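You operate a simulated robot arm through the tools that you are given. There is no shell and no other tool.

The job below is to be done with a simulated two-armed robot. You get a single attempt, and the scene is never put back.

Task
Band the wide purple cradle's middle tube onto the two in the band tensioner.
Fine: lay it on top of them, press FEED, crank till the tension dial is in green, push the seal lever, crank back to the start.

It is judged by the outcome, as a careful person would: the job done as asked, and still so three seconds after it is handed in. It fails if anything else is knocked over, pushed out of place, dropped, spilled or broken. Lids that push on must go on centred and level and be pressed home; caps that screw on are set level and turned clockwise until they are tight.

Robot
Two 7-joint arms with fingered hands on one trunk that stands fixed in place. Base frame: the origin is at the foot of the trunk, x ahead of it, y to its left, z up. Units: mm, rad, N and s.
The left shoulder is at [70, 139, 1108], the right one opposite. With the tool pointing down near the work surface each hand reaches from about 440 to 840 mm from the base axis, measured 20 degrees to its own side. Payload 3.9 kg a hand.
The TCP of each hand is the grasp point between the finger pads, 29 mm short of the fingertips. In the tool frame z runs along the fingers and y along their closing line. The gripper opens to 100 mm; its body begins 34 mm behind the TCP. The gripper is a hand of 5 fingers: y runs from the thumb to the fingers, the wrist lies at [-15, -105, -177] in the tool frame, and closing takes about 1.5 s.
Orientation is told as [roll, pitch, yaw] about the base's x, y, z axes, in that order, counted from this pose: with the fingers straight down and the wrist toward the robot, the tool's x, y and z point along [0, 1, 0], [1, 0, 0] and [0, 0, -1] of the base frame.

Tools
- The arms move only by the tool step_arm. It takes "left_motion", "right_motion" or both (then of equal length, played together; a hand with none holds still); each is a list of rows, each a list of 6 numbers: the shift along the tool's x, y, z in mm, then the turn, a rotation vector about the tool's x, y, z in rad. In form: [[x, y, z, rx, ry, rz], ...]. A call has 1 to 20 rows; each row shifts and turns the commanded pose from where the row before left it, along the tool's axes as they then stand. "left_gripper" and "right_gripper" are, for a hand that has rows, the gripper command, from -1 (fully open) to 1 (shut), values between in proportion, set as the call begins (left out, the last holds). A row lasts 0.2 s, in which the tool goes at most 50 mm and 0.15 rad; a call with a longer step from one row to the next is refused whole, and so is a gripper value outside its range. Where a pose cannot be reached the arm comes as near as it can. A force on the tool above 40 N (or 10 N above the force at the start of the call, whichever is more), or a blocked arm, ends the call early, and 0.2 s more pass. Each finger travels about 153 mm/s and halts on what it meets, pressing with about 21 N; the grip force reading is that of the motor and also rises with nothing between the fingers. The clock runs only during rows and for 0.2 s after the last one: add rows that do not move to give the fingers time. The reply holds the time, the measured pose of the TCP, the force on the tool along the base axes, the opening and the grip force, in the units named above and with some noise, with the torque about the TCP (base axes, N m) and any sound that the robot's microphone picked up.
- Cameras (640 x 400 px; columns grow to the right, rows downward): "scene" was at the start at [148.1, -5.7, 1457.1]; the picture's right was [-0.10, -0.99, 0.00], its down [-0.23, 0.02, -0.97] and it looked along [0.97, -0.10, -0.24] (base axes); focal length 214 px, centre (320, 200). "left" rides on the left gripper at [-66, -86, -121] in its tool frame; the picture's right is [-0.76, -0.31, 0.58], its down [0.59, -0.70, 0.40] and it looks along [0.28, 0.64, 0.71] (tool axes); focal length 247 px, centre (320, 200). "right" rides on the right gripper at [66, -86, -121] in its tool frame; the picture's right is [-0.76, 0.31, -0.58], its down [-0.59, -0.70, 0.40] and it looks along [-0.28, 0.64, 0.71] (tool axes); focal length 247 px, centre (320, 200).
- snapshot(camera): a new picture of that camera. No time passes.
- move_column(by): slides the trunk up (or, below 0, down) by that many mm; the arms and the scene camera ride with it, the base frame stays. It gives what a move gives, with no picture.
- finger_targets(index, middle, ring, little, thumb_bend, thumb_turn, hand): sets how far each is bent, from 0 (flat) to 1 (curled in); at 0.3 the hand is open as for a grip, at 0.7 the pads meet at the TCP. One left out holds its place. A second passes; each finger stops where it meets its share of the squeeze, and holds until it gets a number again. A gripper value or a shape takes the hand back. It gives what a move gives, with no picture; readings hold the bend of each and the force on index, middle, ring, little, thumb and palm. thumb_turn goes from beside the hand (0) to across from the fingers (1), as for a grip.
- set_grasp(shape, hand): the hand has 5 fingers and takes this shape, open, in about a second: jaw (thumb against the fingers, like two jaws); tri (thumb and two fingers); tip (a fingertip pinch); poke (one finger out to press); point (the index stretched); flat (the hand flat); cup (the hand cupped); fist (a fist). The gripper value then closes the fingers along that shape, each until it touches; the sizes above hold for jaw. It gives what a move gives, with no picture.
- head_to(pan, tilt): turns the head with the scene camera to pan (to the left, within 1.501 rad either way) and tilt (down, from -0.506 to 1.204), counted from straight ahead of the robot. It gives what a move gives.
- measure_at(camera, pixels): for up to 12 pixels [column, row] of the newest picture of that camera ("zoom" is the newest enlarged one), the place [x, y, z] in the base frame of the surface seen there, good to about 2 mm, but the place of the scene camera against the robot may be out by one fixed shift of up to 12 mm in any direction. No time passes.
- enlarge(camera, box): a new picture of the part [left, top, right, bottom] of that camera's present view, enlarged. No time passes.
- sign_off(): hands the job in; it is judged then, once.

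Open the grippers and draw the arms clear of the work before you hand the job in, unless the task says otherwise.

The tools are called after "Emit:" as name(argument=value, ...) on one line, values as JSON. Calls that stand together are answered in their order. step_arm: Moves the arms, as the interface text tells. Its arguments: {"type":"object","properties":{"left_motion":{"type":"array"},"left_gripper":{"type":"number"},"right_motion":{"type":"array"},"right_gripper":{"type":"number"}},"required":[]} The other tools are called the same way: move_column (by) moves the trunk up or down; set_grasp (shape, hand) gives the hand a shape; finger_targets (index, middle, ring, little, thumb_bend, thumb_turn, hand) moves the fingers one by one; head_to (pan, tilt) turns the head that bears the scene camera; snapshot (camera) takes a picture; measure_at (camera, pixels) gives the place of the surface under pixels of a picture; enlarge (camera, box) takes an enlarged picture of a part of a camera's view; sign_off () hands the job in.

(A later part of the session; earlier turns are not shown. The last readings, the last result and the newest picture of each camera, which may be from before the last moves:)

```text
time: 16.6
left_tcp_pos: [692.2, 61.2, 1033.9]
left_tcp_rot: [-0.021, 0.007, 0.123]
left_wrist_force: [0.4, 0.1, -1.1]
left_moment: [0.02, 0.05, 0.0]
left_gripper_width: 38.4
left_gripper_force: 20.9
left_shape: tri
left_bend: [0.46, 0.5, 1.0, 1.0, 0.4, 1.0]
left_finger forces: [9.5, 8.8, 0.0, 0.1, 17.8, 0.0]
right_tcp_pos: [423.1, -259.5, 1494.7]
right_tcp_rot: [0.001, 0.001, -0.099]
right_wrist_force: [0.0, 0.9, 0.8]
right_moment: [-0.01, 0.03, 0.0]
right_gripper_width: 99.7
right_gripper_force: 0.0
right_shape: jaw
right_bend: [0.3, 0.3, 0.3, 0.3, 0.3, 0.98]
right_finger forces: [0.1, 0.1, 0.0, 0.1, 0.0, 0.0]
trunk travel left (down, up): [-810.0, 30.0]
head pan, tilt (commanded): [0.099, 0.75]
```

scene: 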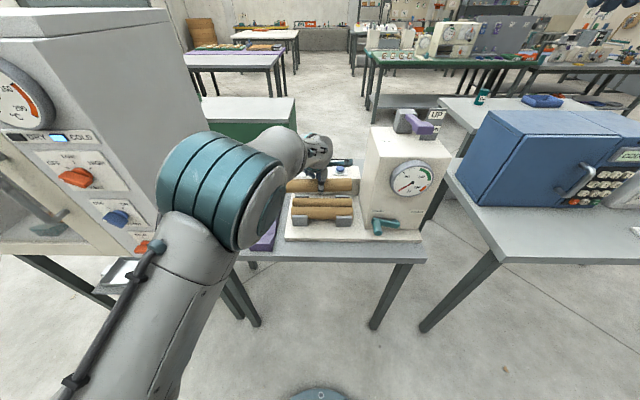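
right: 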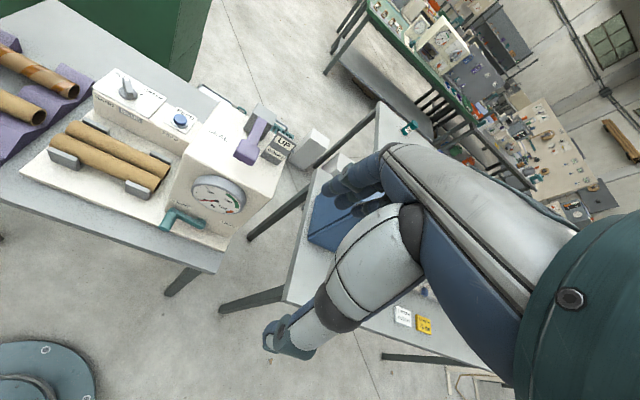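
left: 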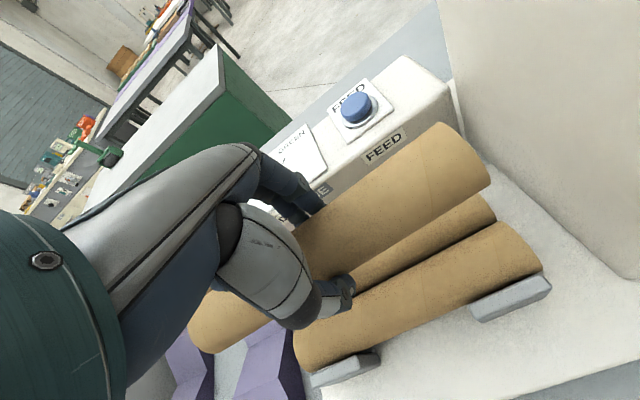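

The trunk is 60 mm up and the tube moved with it. I lower the hand 60 mm and read how the pose error changes.

Emit:
step_arm(left_motion=[[0, 0, 20, 0, 0, 0], [0, 0, 20, 0, 0, 0], [0, 0, 20, 0, 0, 0], [0, 0, 0, 0, 0, 0], [0, 0, 0, 0, 0, 0], [0, 0, 0, 0, 0, 0]])

```text
time: 18.0
left_tcp_pos: [693.5, 59.2, 974.7]
left_tcp_rot: [-0.016, 0.004, 0.118]
left_wrist_force: [0.6, 0.6, -1.1]
left_moment: [-0.01, 0.0, -0.02]
left_gripper_width: 38.5
left_gripper_force: 21.2
left_shape: tri
left_bend: [0.46, 0.5, 1.0, 1.0, 0.4, 1.0]
left_finger forces: [9.5, 8.9, 0.0, 0.0, 17.9, 0.0]
right_tcp_pos: [423.9, -259.8, 1494.9]
right_tcp_rot: [0.0, 0.0, -0.1]
right_wrist_force: [0.1, 0.3, -0.4]
right_moment: [-0.01, 0.01, 0.0]
right_gripper_width: 99.8
right_gripper_force: 0.0
right_shape: jaw
right_bend: [0.3, 0.3, 0.3, 0.3, 0.3, 0.98]
right_finger forces: [0.0, 0.0, 0.0, 0.0, 0.1, 0.2]
trunk travel left (down, up): [-810.0, 30.0]
head pan, tilt (commanded): [0.099, 0.75]
```

Lower relative pose helps (yaw 0.118, y 59). I raise the trunk the remaining 30 mm and lower the hand again to gain more.

Emit:
move_column(by=30)

Emit:
step_arm(left_motion=[[0, 0, 15, 0, 0, 0], [0, 0, 15, 0, 0, 0], [0, 0, 15, 0, 0, 0], [0, 0, 0, 0, 0, 0], [0, 0, 0, 0, 0, 0], [0, 0, 0, 0, 0, 0]])

```text
time: 18.8
left_tcp_pos: [693.4, 59.2, 1003.9]
left_tcp_rot: [-0.013, 0.005, 0.12]
left_wrist_force: [0.6, 0.8, -1.1]
left_moment: [-0.02, 0.02, 0.0]
left_gripper_width: 38.5
left_gripper_force: 20.6
left_shape: tri
left_bend: [0.46, 0.5, 1.0, 1.0, 0.4, 1.0]
left_finger forces: [9.5, 8.9, 0.0, 0.0, 17.8, 0.1]
right_tcp_pos: [423.8, -259.3, 1524.7]
right_tcp_rot: [-0.001, -0.002, -0.099]
right_wrist_force: [-0.3, -0.4, -0.1]
right_moment: [0.0, -0.01, 0.0]
right_gripper_width: 99.9
right_gripper_force: 0.1
right_shape: jaw
right_bend: [0.3, 0.3, 0.3, 0.3, 0.3, 0.98]
right_finger forces: [0.1, 0.1, 0.0, 0.0, 0.1, 0.1]
trunk travel left (down, up): [-840.0, 0.0]
head pan, tilt (commanded): [0.099, 0.75]
```

```text
time: 20.2
left_tcp_pos: [692.1, 53.2, 956.3]
left_tcp_rot: [-0.003, 0.001, 0.106]
left_wrist_force: [0.2, -0.5, -1.1]
left_moment: [0.0, 0.0, 0.0]
left_gripper_width: 38.4
left_gripper_force: 20.7
left_shape: tri
left_bend: [0.46, 0.5, 1.0, 1.0, 0.4, 1.0]
left_finger forces: [9.6, 8.8, 0.0, 0.0, 17.9, 0.1]
right_tcp_pos: [422.8, -259.1, 1525.9]
right_tcp_rot: [0.0, 0.0, -0.099]
right_wrist_force: [0.0, 0.2, -0.4]
right_moment: [0.02, 0.0, 0.0]
right_gripper_width: 99.9
right_gripper_force: 0.1
right_shape: jaw
right_bend: [0.3, 0.3, 0.3, 0.3, 0.3, 0.98]
right_finger forces: [0.0, 0.0, 0.1, 0.1, 0.0, 0.1]
trunk travel left (down, up): [-840.0, 0.0]
head pan, tilt (commanded): [0.099, 0.75]
```

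Now the pose has nearly converged (y 53.2, yaw 0.106). I take a wrist picture and check alignment against the lower tubes before the final descent.

Emit:
snapshot(camera="left")

Emit:
snapshot(camera="scene")

Emit:
enlarge(camera="scene", box=[270, 160, 430, 270])

```text
taken
```

left: 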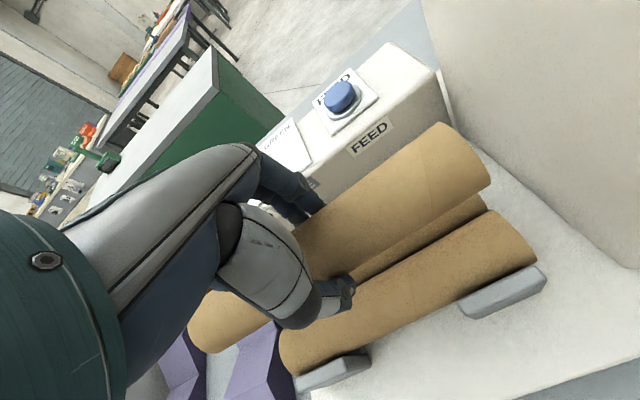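

```text
taken
```

scene: 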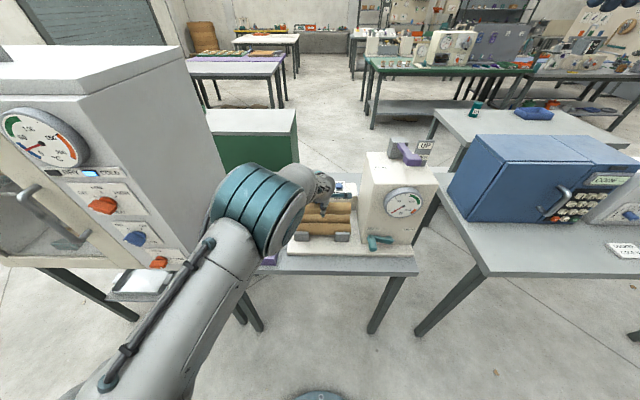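

```text
3.64 times, centred on (350, 215) of scene
```

zoom: 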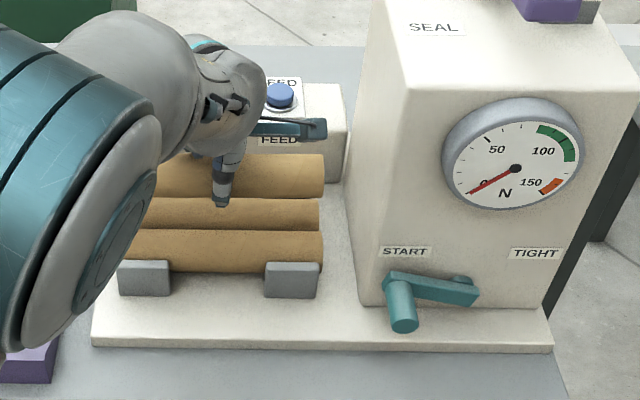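

I measure held tube, back tube and front tube surface points in the newest wrist picture.

Emit:
measure_at(camera="left", pixels=[[380, 190], [395, 210], [440, 135], [460, 155], [478, 178], [410, 228], [470, 205], [480, 212], [430, 240], [400, 258], [445, 228], [460, 215]])

Emit:
measure_at(camera="left", pixels=[[500, 220], [515, 240], [525, 255], [430, 265], [445, 285], [380, 300], [395, 320], [330, 330], [345, 350], [480, 225], [533, 252], [290, 350]])

```text
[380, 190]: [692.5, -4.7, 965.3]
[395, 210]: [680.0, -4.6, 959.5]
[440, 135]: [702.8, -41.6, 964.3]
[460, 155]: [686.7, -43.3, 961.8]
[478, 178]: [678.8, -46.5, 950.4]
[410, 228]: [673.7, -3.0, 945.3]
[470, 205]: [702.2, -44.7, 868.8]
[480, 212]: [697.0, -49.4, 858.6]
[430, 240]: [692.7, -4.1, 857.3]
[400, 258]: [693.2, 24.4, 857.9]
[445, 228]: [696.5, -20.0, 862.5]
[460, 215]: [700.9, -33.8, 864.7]
```

```text
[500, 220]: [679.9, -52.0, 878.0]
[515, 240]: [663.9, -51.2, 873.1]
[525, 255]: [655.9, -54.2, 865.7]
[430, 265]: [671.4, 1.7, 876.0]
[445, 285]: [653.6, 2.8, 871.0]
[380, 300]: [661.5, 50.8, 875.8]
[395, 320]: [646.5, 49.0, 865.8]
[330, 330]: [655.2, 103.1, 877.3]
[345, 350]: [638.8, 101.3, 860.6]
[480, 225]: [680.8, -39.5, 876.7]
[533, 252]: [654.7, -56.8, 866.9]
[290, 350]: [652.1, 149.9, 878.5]
```

Lower tubes' axes sit at u≈667.5 and ≈713 (valley u≈690.3), held tube at u≈692 and z≈943; rest height is ≈893.7. I descend 42 mm, then will approach in small steps.

Emit:
step_arm(left_motion=[[0, 0, 14, 0, 0, 0], [0, 0, 14, 0, 0, 0], [0, 0, 9, 0, 0, 0], [0, 0, 5, 0, 0, 0], [0, 0, 0, 0, 0, 0], [0, 0, 0, 0, 0, 0]])

Emit:
snapshot(camera="left")

Emit:
enlarge(camera="scene", box=[270, 160, 430, 270])

```text
time: 21.6
left_tcp_pos: [690.0, 50.6, 915.4]
left_tcp_rot: [-0.001, 0.001, 0.1]
left_wrist_force: [-0.2, 0.1, -0.9]
left_moment: [0.01, -0.01, 0.04]
left_gripper_width: 38.1
left_gripper_force: 21.1
left_shape: tri
left_bend: [0.46, 0.5, 1.0, 1.0, 0.4, 1.0]
left_finger forces: [9.5, 8.8, 0.0, 0.0, 17.7, 0.1]
right_tcp_pos: [422.2, -258.9, 1525.8]
right_tcp_rot: [-0.001, -0.001, -0.099]
right_wrist_force: [0.1, -0.3, 0.1]
right_moment: [0.02, -0.02, -0.02]
right_gripper_width: 99.8
right_gripper_force: 0.0
right_shape: jaw
right_bend: [0.3, 0.3, 0.3, 0.3, 0.3, 0.98]
right_finger forces: [0.0, 0.0, 0.0, 0.0, 0.0, 0.0]
trunk travel left (down, up): [-840.0, 0.0]
head pan, tilt (commanded): [0.099, 0.75]
```

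```text
taken
```

left: 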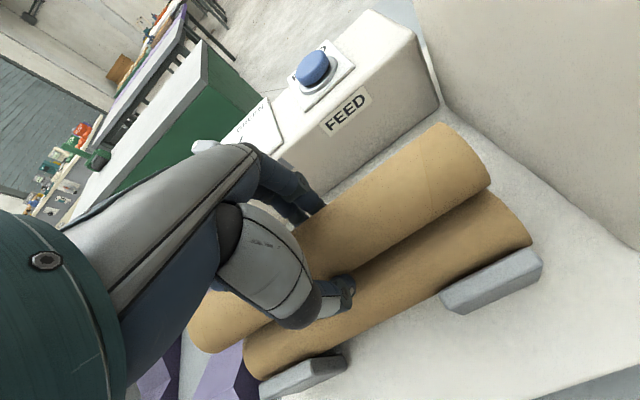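

```text
3.64 times, centred on (350, 215) of scene
```

zoom: 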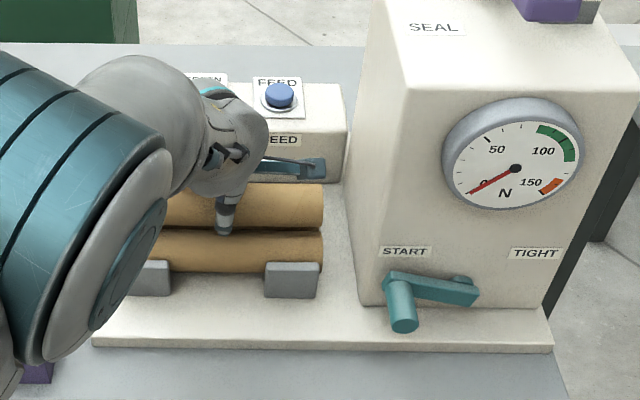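

The pose is now exact with yaw 0.1; the held tube's right end lines up with the lower tubes (zoom columns ~322). I descend in small steps watching the force.

Emit:
step_arm(left_motion=[[0, 0, 2, 0, 0, 0], [0, 0, 2, 0, 0, 0], [0, 0, 1, 0, 0, 0], [0, 0, 0, 0, 0, 0]])

```text
time: 22.6
left_tcp_pos: [689.9, 49.5, 910.7]
left_tcp_rot: [0.0, -0.001, 0.099]
left_wrist_force: [-0.6, -1.0, -0.5]
left_moment: [0.01, 0.0, -0.02]
left_gripper_width: 38.2
left_gripper_force: 21.3
left_shape: tri
left_bend: [0.46, 0.5, 1.0, 1.0, 0.4, 1.0]
left_finger forces: [9.5, 8.7, 0.0, 0.1, 17.8, 0.0]
right_tcp_pos: [423.1, -259.4, 1525.6]
right_tcp_rot: [-0.001, 0.001, -0.1]
right_wrist_force: [-0.2, -0.5, 0.5]
right_moment: [-0.02, 0.01, 0.02]
right_gripper_width: 100.0
right_gripper_force: 0.2
right_shape: jaw
right_bend: [0.3, 0.3, 0.3, 0.3, 0.3, 0.98]
right_finger forces: [0.0, 0.0, 0.1, 0.0, 0.1, 0.1]
trunk travel left (down, up): [-840.0, 0.0]
head pan, tilt (commanded): [0.099, 0.75]
```

No contact yet at z=910.7. I go on 1 mm at a time.

Emit:
step_arm(left_motion=[[0, 0, 1, 0, 0, 0], [0, 0, 1, 0, 0, 0], [0, 0, 0, 0, 0, 0]])

```text
time: 23.4
left_tcp_pos: [689.2, 50.3, 909.5]
left_tcp_rot: [0.0, -0.002, 0.1]
left_wrist_force: [0.0, -0.5, -1.3]
left_moment: [0.0, 0.01, -0.01]
left_gripper_width: 38.2
left_gripper_force: 20.9
left_shape: tri
left_bend: [0.46, 0.5, 1.0, 1.0, 0.4, 1.0]
left_finger forces: [9.5, 8.8, 0.1, 0.0, 17.7, 0.0]
right_tcp_pos: [422.8, -259.0, 1525.8]
right_tcp_rot: [0.001, -0.001, -0.099]
right_wrist_force: [0.4, 0.5, 0.1]
right_moment: [-0.01, -0.02, 0.01]
right_gripper_width: 99.9
right_gripper_force: 0.1
right_shape: jaw
right_bend: [0.3, 0.3, 0.3, 0.3, 0.3, 0.98]
right_finger forces: [0.0, 0.1, 0.0, 0.1, 0.1, 0.0]
trunk travel left (down, up): [-840.0, 0.0]
head pan, tilt (commanded): [0.099, 0.75]
```

Still free at z≈909. I continue in 1 mm steps.

Emit:
step_arm(left_motion=[[0, 0, 1, 0, 0, 0], [0, 0, 0, 0, 0, 0], [0, 0, 1, 0, 0, 0], [0, 0, 0, 0, 0, 0]])

Emit:
snapshot(camera="left")

Emit:
enlarge(camera="left", box=[300, 180, 560, 340])

```text
time: 24.4
left_tcp_pos: [689.9, 51.1, 907.3]
left_tcp_rot: [0.001, 0.001, 0.099]
left_wrist_force: [0.3, -0.5, 0.1]
left_moment: [0.03, 0.02, 0.02]
left_gripper_width: 38.4
left_gripper_force: 20.8
left_shape: tri
left_bend: [0.46, 0.5, 1.0, 1.0, 0.4, 1.0]
left_finger forces: [9.5, 8.9, 0.0, 0.1, 17.8, 0.0]
right_tcp_pos: [422.4, -258.8, 1525.4]
right_tcp_rot: [-0.002, 0.001, -0.099]
right_wrist_force: [-0.2, 0.0, 0.2]
right_moment: [-0.04, 0.0, 0.02]
right_gripper_width: 99.6
right_gripper_force: 0.1
right_shape: jaw
right_bend: [0.3, 0.3, 0.3, 0.3, 0.3, 0.98]
right_finger forces: [0.0, 0.1, 0.0, 0.0, 0.0, 0.1]
trunk travel left (down, up): [-840.0, 0.0]
head pan, tilt (commanded): [0.099, 0.75]
```

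```text
taken
```

left: 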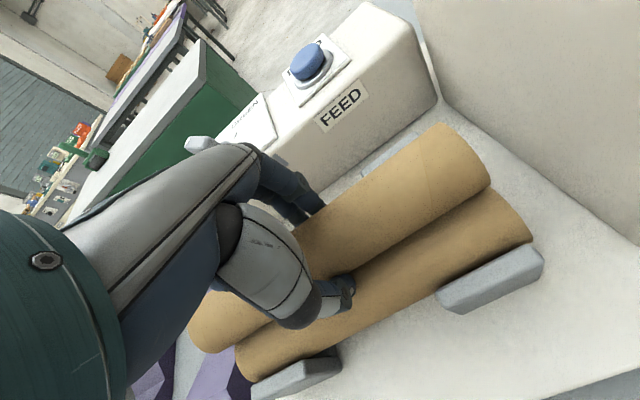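

```text
2.46 times, centred on (430, 260) of left
```

zoom: 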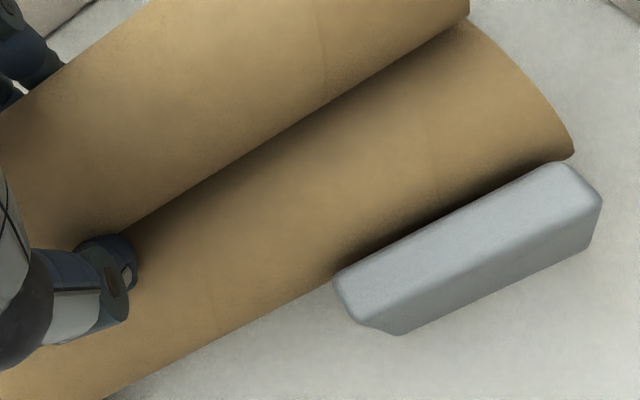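

The tube appears almost touching. I continue 1 mm at a time until the force shows contact.

Emit:
step_arm(left_motion=[[0, 0, 0.7, 0, 0, 0], [0, 0, 0, 0, 0, 0], [0, 0, 0.7, 0, 0, 0], [0, 0, 0, 0, 0, 0]])

```text
time: 25.4
left_tcp_pos: [690.6, 49.2, 906.6]
left_tcp_rot: [0.0, -0.002, 0.099]
left_wrist_force: [-0.9, -0.2, 1.9]
left_moment: [-0.02, 0.06, -0.03]
left_gripper_width: 38.5
left_gripper_force: 21.1
left_shape: tri
left_bend: [0.76, 0.5, 1.0, 1.0, 0.39, 1.0]
left_finger forces: [9.4, 8.8, 0.0, 0.1, 19.2, 0.0]
right_tcp_pos: [421.4, -259.8, 1525.7]
right_tcp_rot: [0.0, 0.0, -0.099]
right_wrist_force: [-0.1, -0.1, -0.3]
right_moment: [-0.04, 0.01, 0.04]
right_gripper_width: 99.6
right_gripper_force: 0.0
right_shape: jaw
right_bend: [0.3, 0.3, 0.3, 0.3, 0.3, 0.98]
right_finger forces: [0.1, 0.0, 0.0, 0.0, 0.0, 0.0]
trunk travel left (down, up): [-840.0, 0.0]
head pan, tilt (commanded): [0.099, 0.75]
```

Index bend jumped from 0.46 to 0.76 and a small upward force appears. I look before doing anything else.

Emit:
snapshot(camera="left")

Emit:
enlarge(camera="left", box=[180, 130, 400, 330])

Emit:
enlarge(camera="scene", box=[290, 170, 390, 250])

```text
taken
```

left: 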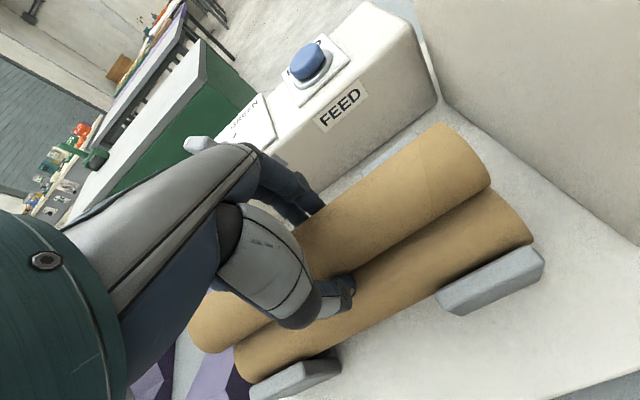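

```text
2.00 times, centred on (290, 230) of left
```

zoom: 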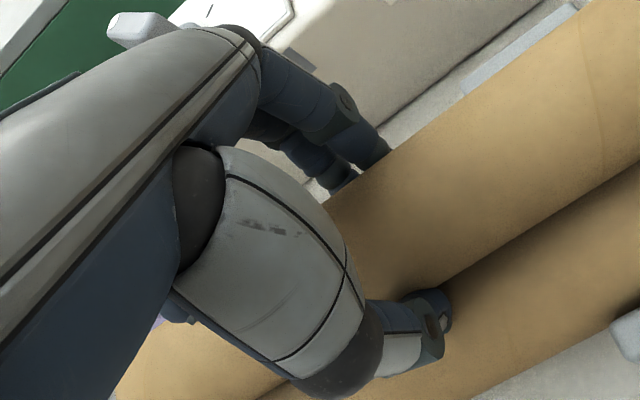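

```text
5.00 times, centred on (340, 210) of scene
```

zoom: 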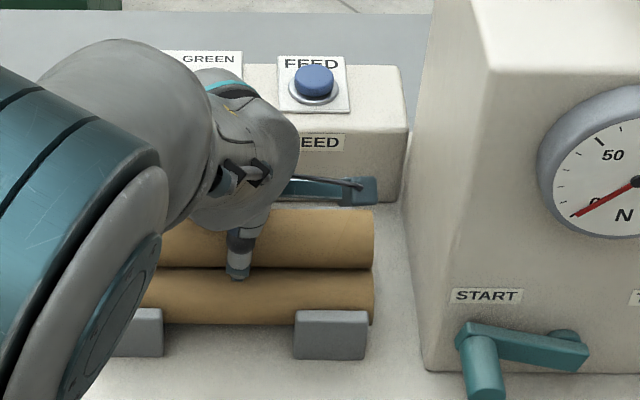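

Visually nothing shifted: the tube lies in the valley with light upward contact (1.9 N). I ease up 0.7 mm and open the fingers part-way (about 55 mm) to let it settle.

Emit:
step_arm(left_motion=[[0, 0, -0.7, 0, 0, 0], [0, 0, 0, 0, 0, 0]])

Emit:
step_arm(left_motion=[[0, 0, 0, 0, 0, 0], [0, 0, 0, 0, 0, 0], [0, 0, 0, 0, 0, 0], [0, 0, 0, 0, 0, 0], [0, 0, 0, 0, 0, 0]], left_gripper=-0.1)

Emit:
snapshot(camera="left")

Emit:
enlarge(camera="scene", box=[290, 170, 390, 250])

```text
time: 26.0
left_tcp_pos: [690.9, 49.8, 907.4]
left_tcp_rot: [0.0, 0.002, 0.099]
left_wrist_force: [-0.1, -0.5, -1.3]
left_moment: [-0.01, -0.01, -0.01]
left_gripper_width: 38.4
left_gripper_force: 20.8
left_shape: tri
left_bend: [0.76, 0.5, 1.0, 1.0, 0.39, 1.0]
left_finger forces: [9.7, 9.0, 0.0, 0.1, 18.4, 0.1]
right_tcp_pos: [423.7, -259.2, 1525.7]
right_tcp_rot: [0.0, 0.0, -0.099]
right_wrist_force: [0.1, 0.1, -0.4]
right_moment: [-0.01, 0.03, -0.02]
right_gripper_width: 99.8
right_gripper_force: 0.0
right_shape: jaw
right_bend: [0.3, 0.3, 0.3, 0.3, 0.3, 0.98]
right_finger forces: [0.1, 0.0, 0.0, 0.0, 0.1, 0.1]
trunk travel left (down, up): [-840.0, 0.0]
head pan, tilt (commanded): [0.099, 0.75]
```

```text
time: 27.2
left_tcp_pos: [691.5, 50.8, 905.9]
left_tcp_rot: [0.0, 0.001, 0.1]
left_wrist_force: [0.2, 0.3, 0.4]
left_moment: [0.0, 0.02, 0.02]
left_gripper_width: 54.8
left_gripper_force: 0.1
left_shape: tri
left_bend: [0.39, 0.41, 0.99, 0.99, 0.31, 1.0]
left_finger forces: [0.1, 0.1, 0.1, 0.1, 0.0, 0.1]
right_tcp_pos: [424.5, -258.7, 1526.1]
right_tcp_rot: [0.0, 0.001, -0.1]
right_wrist_force: [-0.3, -0.2, -0.3]
right_moment: [0.0, 0.02, 0.03]
right_gripper_width: 100.0
right_gripper_force: 0.1
right_shape: jaw
right_bend: [0.3, 0.3, 0.3, 0.3, 0.3, 0.98]
right_finger forces: [0.0, 0.1, 0.0, 0.0, 0.0, 0.0]
trunk travel left (down, up): [-840.0, 0.0]
head pan, tilt (commanded): [0.099, 0.75]
```

```text
taken
```

left: 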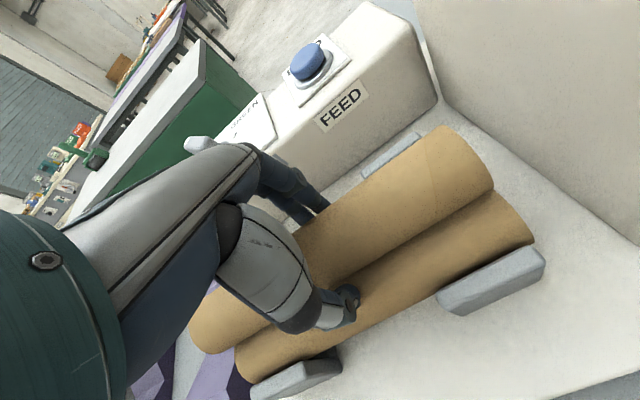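

```text
5.00 times, centred on (340, 210) of scene
```

zoom: 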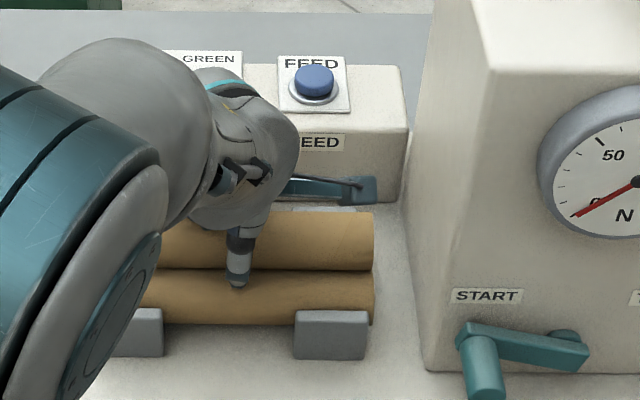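

The top tube rests in the valley, free of the fingers (forces ~0). I lift the hand straight up slowly, then higher.

Emit:
step_arm(left_motion=[[0, 0, -3, 0, 0, 0], [0, 0, -6, 0, 0, 0], [0, 0, -10, 0, 0, 0], [0, 0, -15, 0, 0, 0], [0, 0, -20, 0, 0, 0], [0, 0, -25, 0, 0, 0], [0, 0, -25, 0, 0, 0], [0, 0, 0, 0, 0, 0]])

Emit:
snapshot(camera="left")

Emit:
enlarge(camera="scene", box=[270, 160, 430, 270])

```text
time: 29.0
left_tcp_pos: [690.9, 47.7, 1009.3]
left_tcp_rot: [0.0, -0.002, 0.096]
left_wrist_force: [-0.5, 0.4, -0.1]
left_moment: [0.01, 0.01, 0.02]
left_gripper_width: 54.7
left_gripper_force: 0.1
left_shape: tri
left_bend: [0.39, 0.41, 0.99, 0.99, 0.3, 1.0]
left_finger forces: [0.1, 0.0, 0.0, 0.0, 0.1, 0.0]
right_tcp_pos: [423.4, -258.8, 1526.2]
right_tcp_rot: [0.001, -0.001, -0.1]
right_wrist_force: [1.3, 0.6, 1.1]
right_moment: [0.0, -0.03, -0.01]
right_gripper_width: 99.6
right_gripper_force: 0.0
right_shape: jaw
right_bend: [0.3, 0.3, 0.3, 0.3, 0.3, 0.98]
right_finger forces: [0.0, 0.0, 0.0, 0.1, 0.0, 0.1]
trunk travel left (down, up): [-840.0, 0.0]
head pan, tilt (commanded): [0.099, 0.75]
```

```text
taken
```

left: 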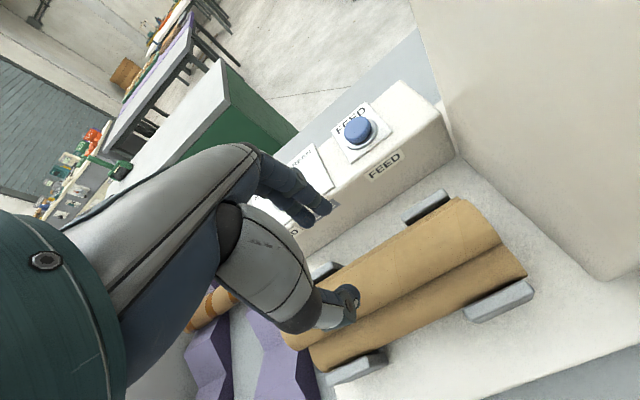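

```text
3.64 times, centred on (350, 215) of scene
```

zoom: 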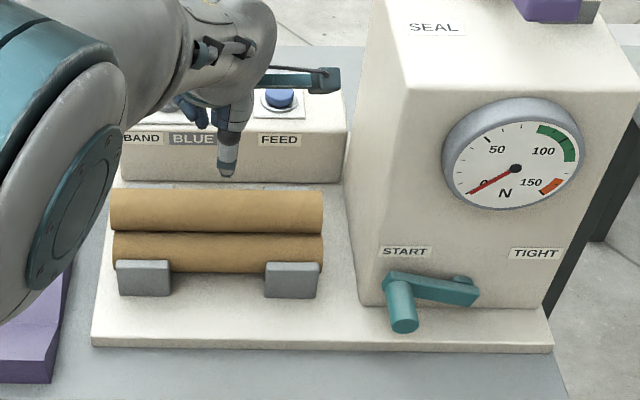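

The top tube is well seated and aligned with the two below. Next is FEED: I set the left hand to "poke" here in free air and look at where its fingertip is.

Emit:
set_grasp(shape="poke", hand="left")

Emit:
snapshot(camera="left")

Emit:
enlarge(camera="scene", box=[270, 130, 430, 270])

```text
time: 29.9
left_tcp_pos: [691.4, 49.0, 1009.0]
left_tcp_rot: [-0.001, -0.001, 0.1]
left_wrist_force: [0.0, 0.2, -0.3]
left_moment: [0.02, 0.0, 0.01]
left_gripper_width: 0.1
left_gripper_force: 0.0
left_shape: poke
left_bend: [0.7, 0.7, 0.99, 0.99, 1.0, 1.0]
left_finger forces: [0.1, 0.0, 0.0, 0.0, 0.1, 0.0]
right_tcp_pos: [422.5, -258.9, 1525.5]
right_tcp_rot: [0.0, 0.001, -0.099]
right_wrist_force: [-0.4, -0.2, -0.5]
right_moment: [-0.05, -0.02, 0.04]
right_gripper_width: 100.0
right_gripper_force: 0.0
right_shape: jaw
right_bend: [0.3, 0.3, 0.3, 0.3, 0.3, 0.98]
right_finger forces: [0.0, 0.0, 0.1, 0.0, 0.0, 0.1]
trunk travel left (down, up): [-840.0, 0.0]
head pan, tilt (commanded): [0.099, 0.75]
```

```text
taken
```

left: 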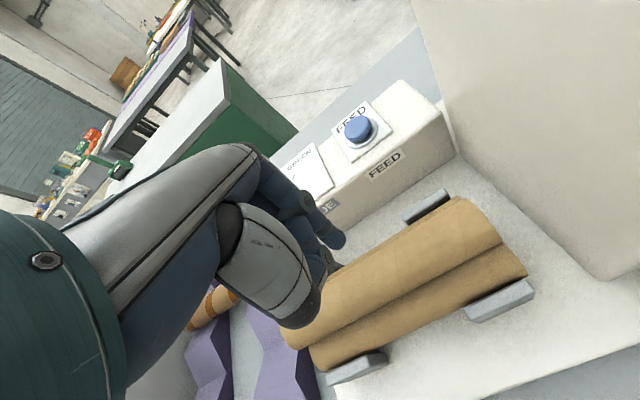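

```text
2.86 times, centred on (350, 200) of scene
```

zoom: 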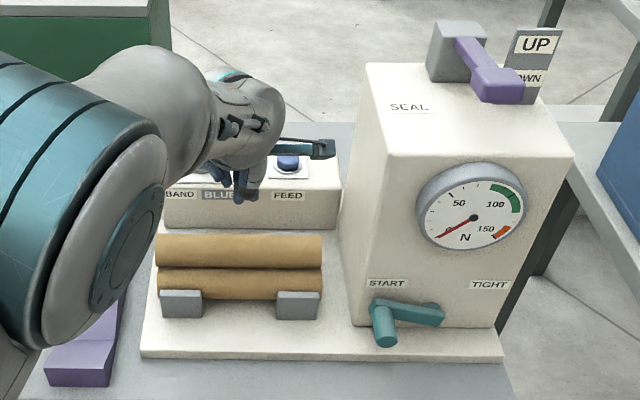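

In poke the index and middle point straight down near the TCP line. I measure the fingertips (≈(340,243)) and the FEED button's rim and centre at (358,130).

Emit:
measure_at(camera="left", pixels=[[340, 242], [336, 248], [325, 225], [330, 262], [327, 268], [358, 130], [348, 128], [370, 132], [358, 120], [360, 140], [365, 145], [345, 140]])

Emit:
enlarge(camera="left", box=[290, 80, 430, 180])

```text
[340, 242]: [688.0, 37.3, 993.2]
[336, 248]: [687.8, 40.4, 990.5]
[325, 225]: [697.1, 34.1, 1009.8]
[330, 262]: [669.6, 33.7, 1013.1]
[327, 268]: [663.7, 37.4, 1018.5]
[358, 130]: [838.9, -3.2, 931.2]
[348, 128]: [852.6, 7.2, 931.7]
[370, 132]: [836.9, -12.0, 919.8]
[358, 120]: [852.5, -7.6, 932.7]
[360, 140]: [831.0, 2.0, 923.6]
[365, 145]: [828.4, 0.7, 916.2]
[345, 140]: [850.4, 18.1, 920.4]
```

```text
4.00 times, centred on (360, 130) of left
```

zoom: 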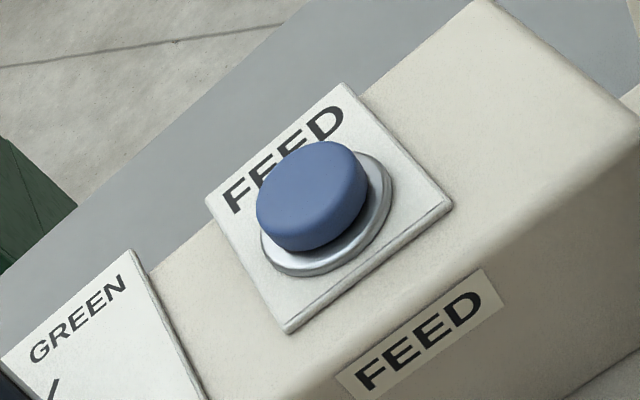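

I measure the button's top face in the zoom at (310,187) and around it.

Emit:
measure_at(camera="zoom", pixels=[[310, 187], [270, 200], [350, 175], [322, 150], [300, 222], [345, 215], [330, 250], [230, 215], [430, 195], [290, 325]])

```text
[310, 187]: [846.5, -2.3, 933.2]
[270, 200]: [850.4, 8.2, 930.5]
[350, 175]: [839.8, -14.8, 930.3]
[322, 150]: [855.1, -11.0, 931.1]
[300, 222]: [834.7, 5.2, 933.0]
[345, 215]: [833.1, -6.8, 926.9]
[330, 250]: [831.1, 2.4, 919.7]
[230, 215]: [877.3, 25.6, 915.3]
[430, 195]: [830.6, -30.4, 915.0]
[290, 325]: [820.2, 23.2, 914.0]
```

Button centre ≈(845,−3), top z≈932. The wrist camera sticks out 66 mm toward the tower, so I measure the tower's left face to check the clearance.

Emit:
measure_at(camera="left", pixels=[[440, 60], [500, 100], [560, 150], [620, 150], [620, 270], [600, 50], [460, 140], [445, 20], [590, 260], [500, 20]])

Emit:
snapshot(camera="right")

```text
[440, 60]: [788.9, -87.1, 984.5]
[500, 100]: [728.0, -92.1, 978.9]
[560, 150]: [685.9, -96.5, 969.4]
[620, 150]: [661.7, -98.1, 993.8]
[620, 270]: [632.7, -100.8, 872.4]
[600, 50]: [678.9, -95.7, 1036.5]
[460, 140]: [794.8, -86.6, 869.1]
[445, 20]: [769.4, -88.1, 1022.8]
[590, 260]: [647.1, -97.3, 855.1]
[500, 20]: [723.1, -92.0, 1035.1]
```

```text
taken
```

right: 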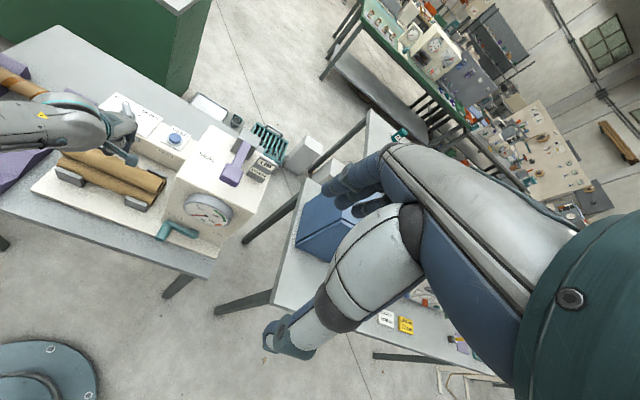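

Tower's left face is at v≈−164.5, so with the present yaw the camera arm would graze it. I turn the hand by −0.4 rad yaw (free air) and fold the middle finger so just the index pokes.

Emit:
step_arm(left_motion=[[0, 0, -10, 0, 0, 0.1], [0, 0, -10, 0, 0, 0.1], [0, 0, 0, 0, 0, 0.1], [0, 0, 0, 0, 0, 0.1], [0, 0, 0, 0, 0, 0]])

Emit:
finger_targets(hand="left", middle=1.0, index=0.6)

Emit:
snapshot(camera="left")

Emit:
enlarge(camera="scene", box=[270, 130, 430, 270])

```text
time: 31.1
left_tcp_pos: [690.1, 50.4, 1030.2]
left_tcp_rot: [0.0, 0.0, -0.303]
left_wrist_force: [-0.4, 0.2, 0.3]
left_moment: [0.0, -0.02, -0.01]
left_gripper_width: 0.1
left_gripper_force: 0.0
left_shape: poke
left_bend: [0.7, 0.7, 0.99, 0.99, 1.0, 1.0]
left_finger forces: [0.0, 0.1, 0.0, 0.0, 0.1, 0.0]
right_tcp_pos: [423.8, -259.6, 1525.7]
right_tcp_rot: [-0.001, 0.0, -0.1]
right_wrist_force: [-0.2, -0.4, -0.4]
right_moment: [0.01, 0.0, 0.01]
right_gripper_width: 99.9
right_gripper_force: 0.0
right_shape: jaw
right_bend: [0.3, 0.3, 0.3, 0.3, 0.3, 0.98]
right_finger forces: [0.1, 0.1, 0.0, 0.0, 0.1, 0.0]
trunk travel left (down, up): [-840.0, 0.0]
head pan, tilt (commanded): [0.099, 0.75]
```

```text
time: 32.1
left_tcp_pos: [689.5, 50.8, 1029.8]
left_tcp_rot: [-0.002, 0.0, -0.3]
left_wrist_force: [0.3, -0.7, 0.3]
left_moment: [-0.03, -0.01, 0.0]
left_gripper_width: 33.7
left_gripper_force: 0.0
left_shape: fingers
left_bend: [0.6, 1.0, 0.99, 0.99, 1.0, 1.0]
left_finger forces: [0.0, 0.1, 0.0, 0.1, 0.0, 0.0]
right_tcp_pos: [422.7, -258.2, 1526.6]
right_tcp_rot: [0.0, -0.002, -0.1]
right_wrist_force: [0.0, -0.3, 0.5]
right_moment: [0.06, 0.01, -0.01]
right_gripper_width: 99.9
right_gripper_force: 0.1
right_shape: jaw
right_bend: [0.3, 0.3, 0.3, 0.3, 0.3, 0.98]
right_finger forces: [0.0, 0.0, 0.0, 0.0, 0.1, 0.1]
trunk travel left (down, up): [-840.0, 0.0]
head pan, tilt (commanded): [0.099, 0.75]
```

```text
taken
```

left: 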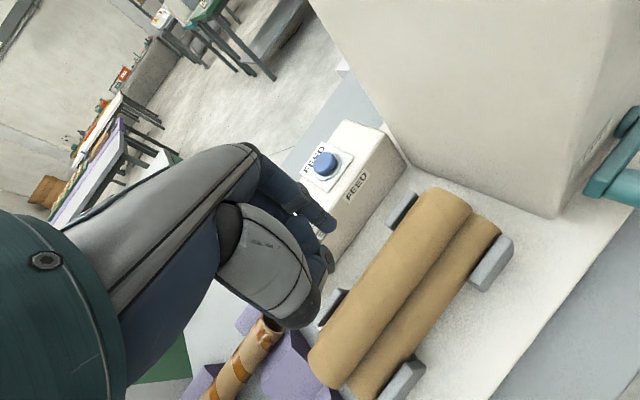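

```text
2.86 times, centred on (350, 200) of scene
```

zoom: 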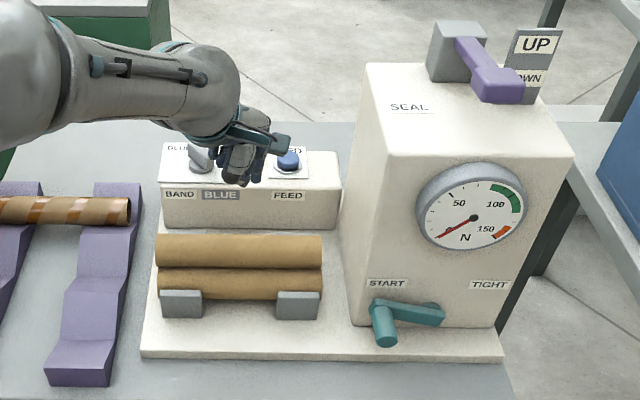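

The index alone now points down; tip at (328,226). I measure it with the wrist camera to get its offset from the TCP (689.5,50.8,1029.8).

Emit:
measure_at(camera="left", pixels=[[330, 222], [326, 228], [322, 215], [315, 205], [318, 222], [332, 228], [325, 262], [330, 265], [325, 160], [318, 175]])

Emit:
enlarge(camera="left", box=[280, 170, 380, 290])

```text
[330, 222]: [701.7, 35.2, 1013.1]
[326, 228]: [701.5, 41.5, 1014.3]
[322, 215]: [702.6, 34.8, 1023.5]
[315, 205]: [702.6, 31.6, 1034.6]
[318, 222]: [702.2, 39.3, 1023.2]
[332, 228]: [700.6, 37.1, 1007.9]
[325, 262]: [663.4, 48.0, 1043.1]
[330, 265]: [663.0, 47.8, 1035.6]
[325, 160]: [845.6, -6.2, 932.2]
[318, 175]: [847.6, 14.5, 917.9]
```

```text
3.33 times, centred on (330, 230) of left
```

zoom: 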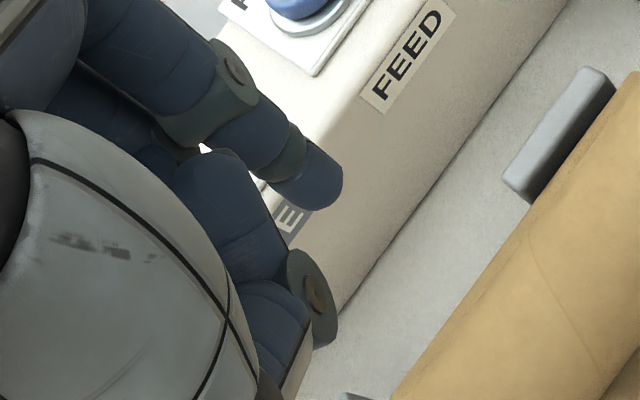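

Index tip is ≈(−7,+19,+27) in the tool frame. I move so it hovers above the FEED button: TCP to ≈(829,9,990).

Emit:
step_arm(left_motion=[[0.3, 29.1, 8, 0, 0, 0], [0.3, 29.1, 8, 0, 0, 0], [0.3, 29.1, 8, 0, 0, 0], [0.3, 29.1, 8, 0, 0, 0], [0.4, 29.1, 8, 0, 0, 0], [0, 0, 0, 0, 0, 0]])

Emit:
snapshot(camera="left")

Emit:
enlarge(camera="left", box=[280, 170, 400, 290])

Emit:
enlarge(camera="scene", box=[280, 130, 400, 230])

```text
time: 33.5
left_tcp_pos: [778.7, 25.3, 1001.5]
left_tcp_rot: [0.0, -0.001, -0.301]
left_wrist_force: [-0.7, -0.4, 0.0]
left_moment: [-0.01, -0.07, 0.02]
left_gripper_width: 34.2
left_gripper_force: 0.0
left_shape: fingers
left_bend: [0.6, 1.0, 0.99, 0.99, 1.0, 1.0]
left_finger forces: [0.0, 0.0, 0.1, 0.0, 0.1, 0.0]
left hand out of reach, approached as far as the arm can: row 4, 5
right_tcp_pos: [424.2, -258.7, 1525.6]
right_tcp_rot: [0.0, -0.001, -0.099]
right_wrist_force: [0.3, 0.4, 0.0]
right_moment: [-0.01, 0.0, 0.01]
right_gripper_width: 99.9
right_gripper_force: 0.0
right_shape: jaw
right_bend: [0.3, 0.3, 0.3, 0.3, 0.3, 0.98]
right_finger forces: [0.0, 0.0, 0.0, 0.0, 0.0, 0.0]
trunk travel left (down, up): [-840.0, 0.0]
head pan, tilt (commanded): [0.099, 0.75]
```

```text
taken
```

left: 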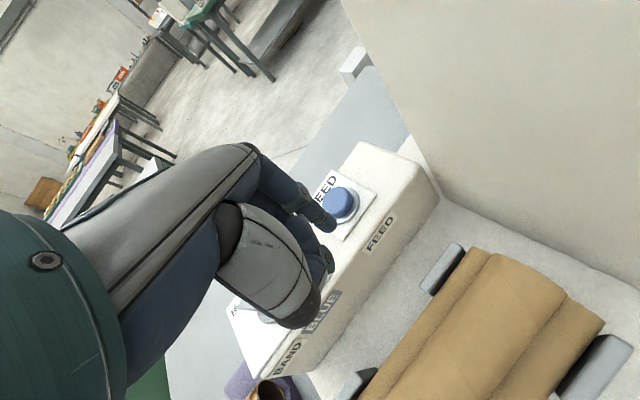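

```text
3.33 times, centred on (340, 230) of left
```

zoom: 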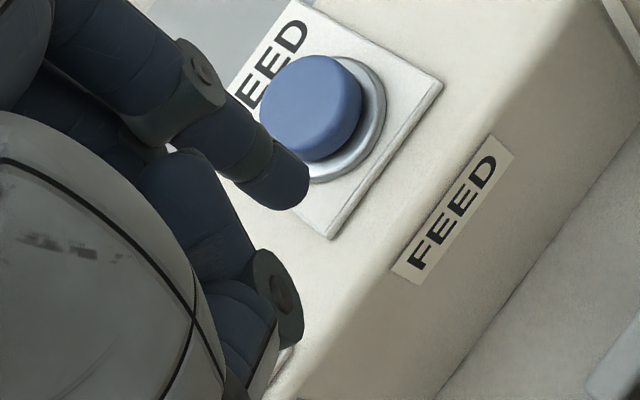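

```text
4.00 times, centred on (340, 180) of scene
```

zoom: 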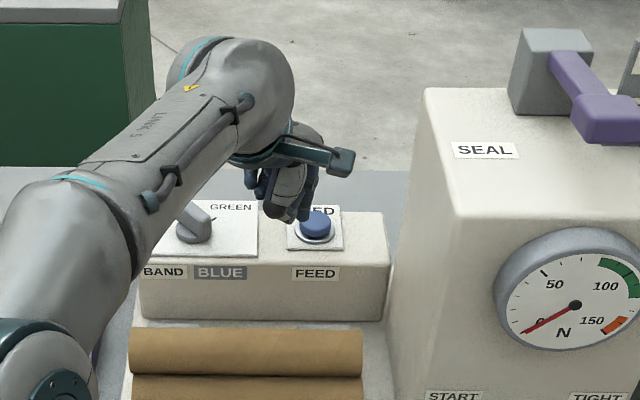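

Row 4–5 were out of reach (TCP stopped at x≈779). I back off and up, then lower the trunk 90 mm and tilt the fingers forward so the wrist stays within reach.

Emit:
step_arm(left_motion=[[0, -20, -20, 0, 0, 0], [0, -25, -20, 0, 0, 0], [0, -25, -20, 0, 0, 0], [0, -25, -20, 0, 0, 0], [0, -25, -20, 0, 0, 0], [0, 0, 0, 0, 0, 0]])

```text
time: 34.9
left_tcp_pos: [664.0, 59.2, 1100.5]
left_tcp_rot: [0.001, 0.002, -0.3]
left_wrist_force: [0.8, 0.7, -0.9]
left_moment: [0.01, 0.04, -0.01]
left_gripper_width: 34.3
left_gripper_force: 0.0
left_shape: fingers
left_bend: [0.6, 1.0, 0.99, 0.99, 1.0, 1.0]
left_finger forces: [0.0, 0.0, 0.0, 0.1, 0.0, 0.0]
right_tcp_pos: [424.6, -259.3, 1525.1]
right_tcp_rot: [-0.001, 0.0, -0.098]
right_wrist_force: [0.0, -0.1, 0.4]
right_moment: [0.0, 0.02, 0.02]
right_gripper_width: 99.7
right_gripper_force: 0.1
right_shape: jaw
right_bend: [0.3, 0.3, 0.3, 0.3, 0.3, 0.98]
right_finger forces: [0.1, 0.0, 0.1, 0.0, 0.1, 0.0]
trunk travel left (down, up): [-840.0, 0.0]
head pan, tilt (commanded): [0.099, 0.75]
```

The hand is clear at (664,59,1100). I lower the trunk 90 mm; the hand will go to z≈1010, still above the tubes.

Emit:
move_column(by=-90)

Emit:
finger_targets(hand="left", index=0.5)

Emit:
step_arm(left_motion=[[0, 0, -10, -0.1, 0, 0], [0, 0, -10, -0.1, 0, 0], [0, 0, 0, -0.1, 0, 0], [0, 0, 0, -0.1, 0, 0], [0, 0, 0, 0, 0, 0]])

Emit:
snapshot(camera="left")

Emit:
snapshot(camera="scene")

```text
time: 36.1
left_tcp_pos: [662.1, 60.7, 1012.1]
left_tcp_rot: [0.0, 0.001, -0.302]
left_wrist_force: [-0.2, 0.4, 0.2]
left_moment: [0.01, 0.0, 0.0]
left_gripper_width: 34.1
left_gripper_force: 0.1
left_shape: fingers
left_bend: [0.6, 1.0, 0.99, 0.99, 1.0, 1.0]
left_finger forces: [0.1, 0.1, 0.0, 0.1, 0.0, 0.0]
right_tcp_pos: [422.8, -259.6, 1436.7]
right_tcp_rot: [0.001, -0.001, -0.1]
right_wrist_force: [0.5, -0.1, 0.7]
right_moment: [-0.03, 0.01, 0.01]
right_gripper_width: 99.9
right_gripper_force: 0.0
right_shape: jaw
right_bend: [0.3, 0.3, 0.3, 0.3, 0.3, 0.98]
right_finger forces: [0.1, 0.1, 0.0, 0.0, 0.0, 0.0]
trunk travel left (down, up): [-750.0, 90.0]
head pan, tilt (commanded): [0.099, 0.75]
```

```text
time: 37.1
left_tcp_pos: [662.4, 60.7, 1011.7]
left_tcp_rot: [0.001, 0.0, -0.301]
left_wrist_force: [-0.3, -0.6, -0.3]
left_moment: [0.02, -0.01, 0.0]
left_gripper_width: 40.9
left_gripper_force: 0.1
left_shape: fingers
left_bend: [0.5, 1.0, 0.99, 0.99, 1.0, 1.0]
left_finger forces: [0.0, 0.0, 0.1, 0.0, 0.0, 0.1]
right_tcp_pos: [422.7, -258.6, 1435.2]
right_tcp_rot: [0.0, 0.0, -0.1]
right_wrist_force: [0.5, -0.6, -0.3]
right_moment: [0.03, 0.02, 0.0]
right_gripper_width: 99.7
right_gripper_force: 0.1
right_shape: jaw
right_bend: [0.3, 0.3, 0.3, 0.3, 0.3, 0.98]
right_finger forces: [0.0, 0.1, 0.0, 0.0, 0.0, 0.0]
trunk travel left (down, up): [-750.0, 90.0]
head pan, tilt (commanded): [0.099, 0.75]
```

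```text
time: 38.3
left_tcp_pos: [661.6, 60.6, 1031.1]
left_tcp_rot: [-0.001, -0.4, -0.301]
left_wrist_force: [0.6, 0.2, -0.1]
left_moment: [0.01, -0.01, 0.0]
left_gripper_width: 41.0
left_gripper_force: 0.0
left_shape: fingers
left_bend: [0.5, 1.0, 0.99, 0.99, 1.0, 1.0]
left_finger forces: [0.1, 0.1, 0.1, 0.0, 0.1, 0.0]
right_tcp_pos: [421.4, -259.6, 1435.4]
right_tcp_rot: [0.0, -0.001, -0.1]
right_wrist_force: [-0.5, 0.0, 0.3]
right_moment: [-0.03, 0.02, 0.03]
right_gripper_width: 99.9
right_gripper_force: 0.1
right_shape: jaw
right_bend: [0.3, 0.3, 0.3, 0.3, 0.3, 0.98]
right_finger forces: [0.1, 0.1, 0.0, 0.0, 0.0, 0.0]
trunk travel left (down, up): [-750.0, 90.0]
head pan, tilt (commanded): [0.099, 0.75]
```

```text
taken
```

left: 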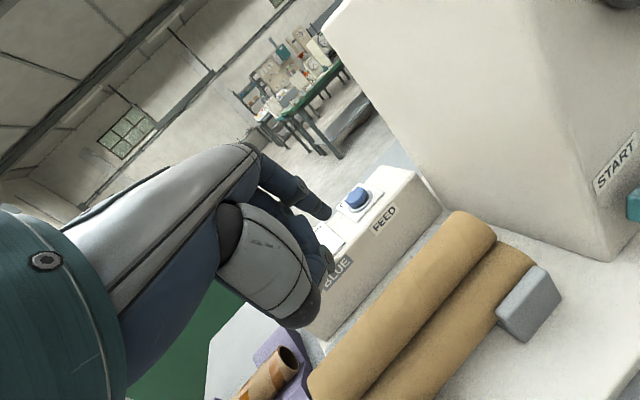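

```text
taken
```

scene: 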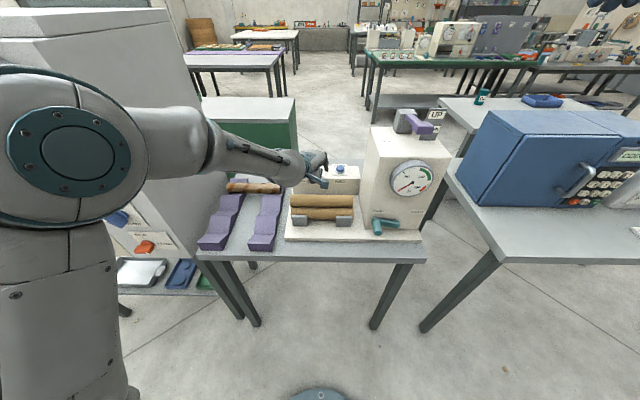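

The hand is now tilted fingers-forward (pitch −0.4). I measure the index tip around (326,213) again.

Emit:
measure_at(camera="left", pixels=[[326, 210], [324, 216], [318, 208], [330, 215], [316, 215], [330, 260], [320, 285], [359, 197], [355, 190], [365, 200]])

Emit:
enlarge(camera="left", box=[280, 160, 420, 300])

```text
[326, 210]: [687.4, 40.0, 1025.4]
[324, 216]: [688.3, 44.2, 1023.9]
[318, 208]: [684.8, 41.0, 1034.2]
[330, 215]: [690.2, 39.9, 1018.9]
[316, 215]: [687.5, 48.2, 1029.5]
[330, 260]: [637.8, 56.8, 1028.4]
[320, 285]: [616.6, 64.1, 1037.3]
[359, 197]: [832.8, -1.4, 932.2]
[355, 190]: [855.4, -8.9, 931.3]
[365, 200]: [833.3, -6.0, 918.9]
```

```text
2.86 times, centred on (350, 230) of left
```

zoom: 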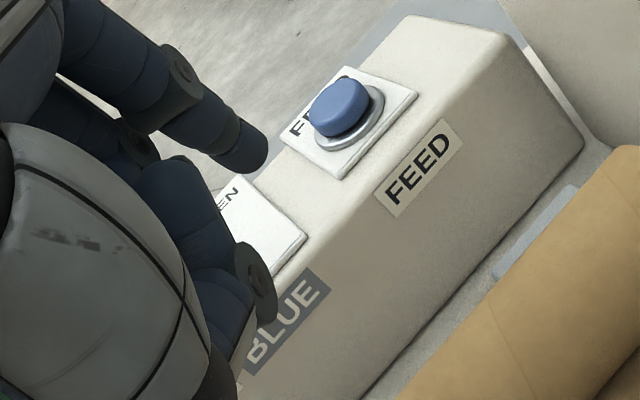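

Tip offset from TCP ≈(33,−19,−14) in base axes. I move to hover above FEED: shift (150,−45,−24) first.

Emit:
step_arm(left_motion=[[0.36, 27.04, 16.6, 0, 0, 0], [0.36, 27.04, 16.6, 0, 0, 0], [0.36, 27.04, 16.6, 0, 0, 0], [0.36, 27.04, 16.6, 0, 0, 0], [0.36, 27.04, 16.6, 0, 0, 0], [0, 0, 0, 0, 0, 0]])

Emit:
snapshot(camera="left")

Emit:
enlarge(camera="left", box=[280, 160, 420, 300])

Emit:
enlarge(camera="scene", box=[280, 130, 400, 230])

```text
time: 39.7
left_tcp_pos: [811.2, 16.3, 1010.2]
left_tcp_rot: [0.001, -0.399, -0.299]
left_wrist_force: [0.2, 0.6, 0.3]
left_moment: [0.0, -0.04, 0.0]
left_gripper_width: 40.7
left_gripper_force: 0.1
left_shape: fingers
left_bend: [0.5, 1.0, 0.99, 0.99, 1.0, 1.0]
left_finger forces: [0.0, 0.0, 0.0, 0.1, 0.1, 0.1]
right_tcp_pos: [421.5, -259.0, 1435.0]
right_tcp_rot: [-0.001, -0.001, -0.099]
right_wrist_force: [0.8, -0.5, -0.5]
right_moment: [-0.03, 0.0, -0.02]
right_gripper_width: 99.8
right_gripper_force: 0.1
right_shape: jaw
right_bend: [0.3, 0.3, 0.3, 0.3, 0.3, 0.98]
right_finger forces: [0.0, 0.0, 0.2, 0.0, 0.0, 0.1]
trunk travel left (down, up): [-750.0, 90.0]
head pan, tilt (commanded): [0.099, 0.75]
```

```text
taken
```

left: 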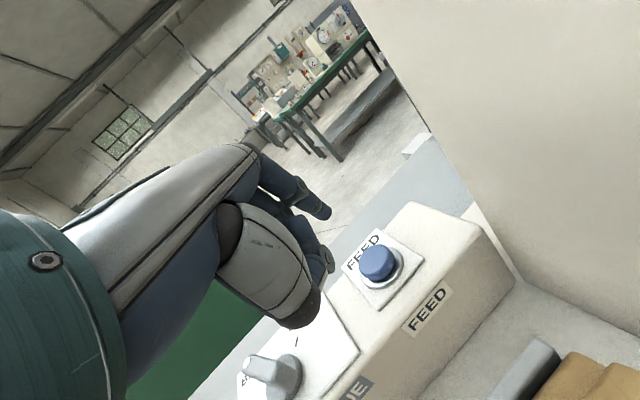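

```text
2.86 times, centred on (350, 230) of left
```

zoom: 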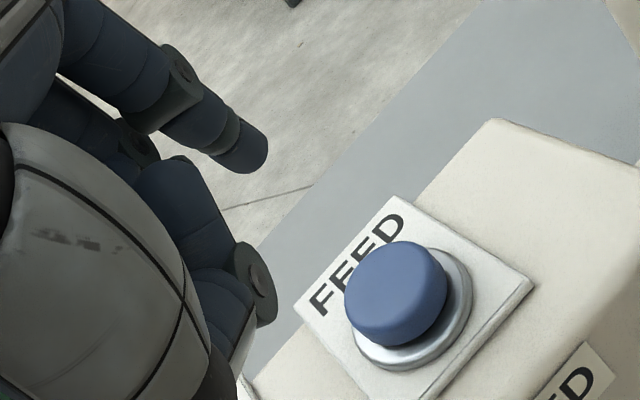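

```text
4.00 times, centred on (340, 180) of scene
```

zoom: 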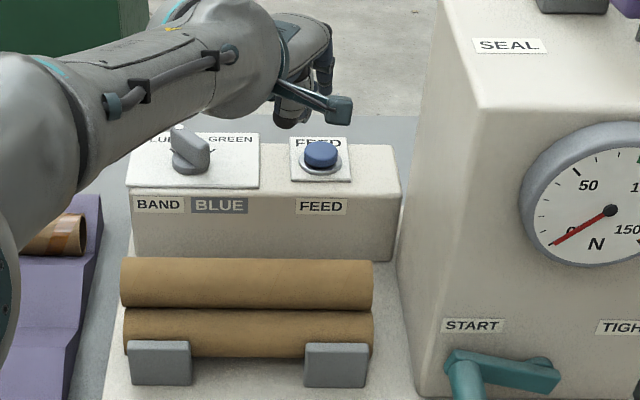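

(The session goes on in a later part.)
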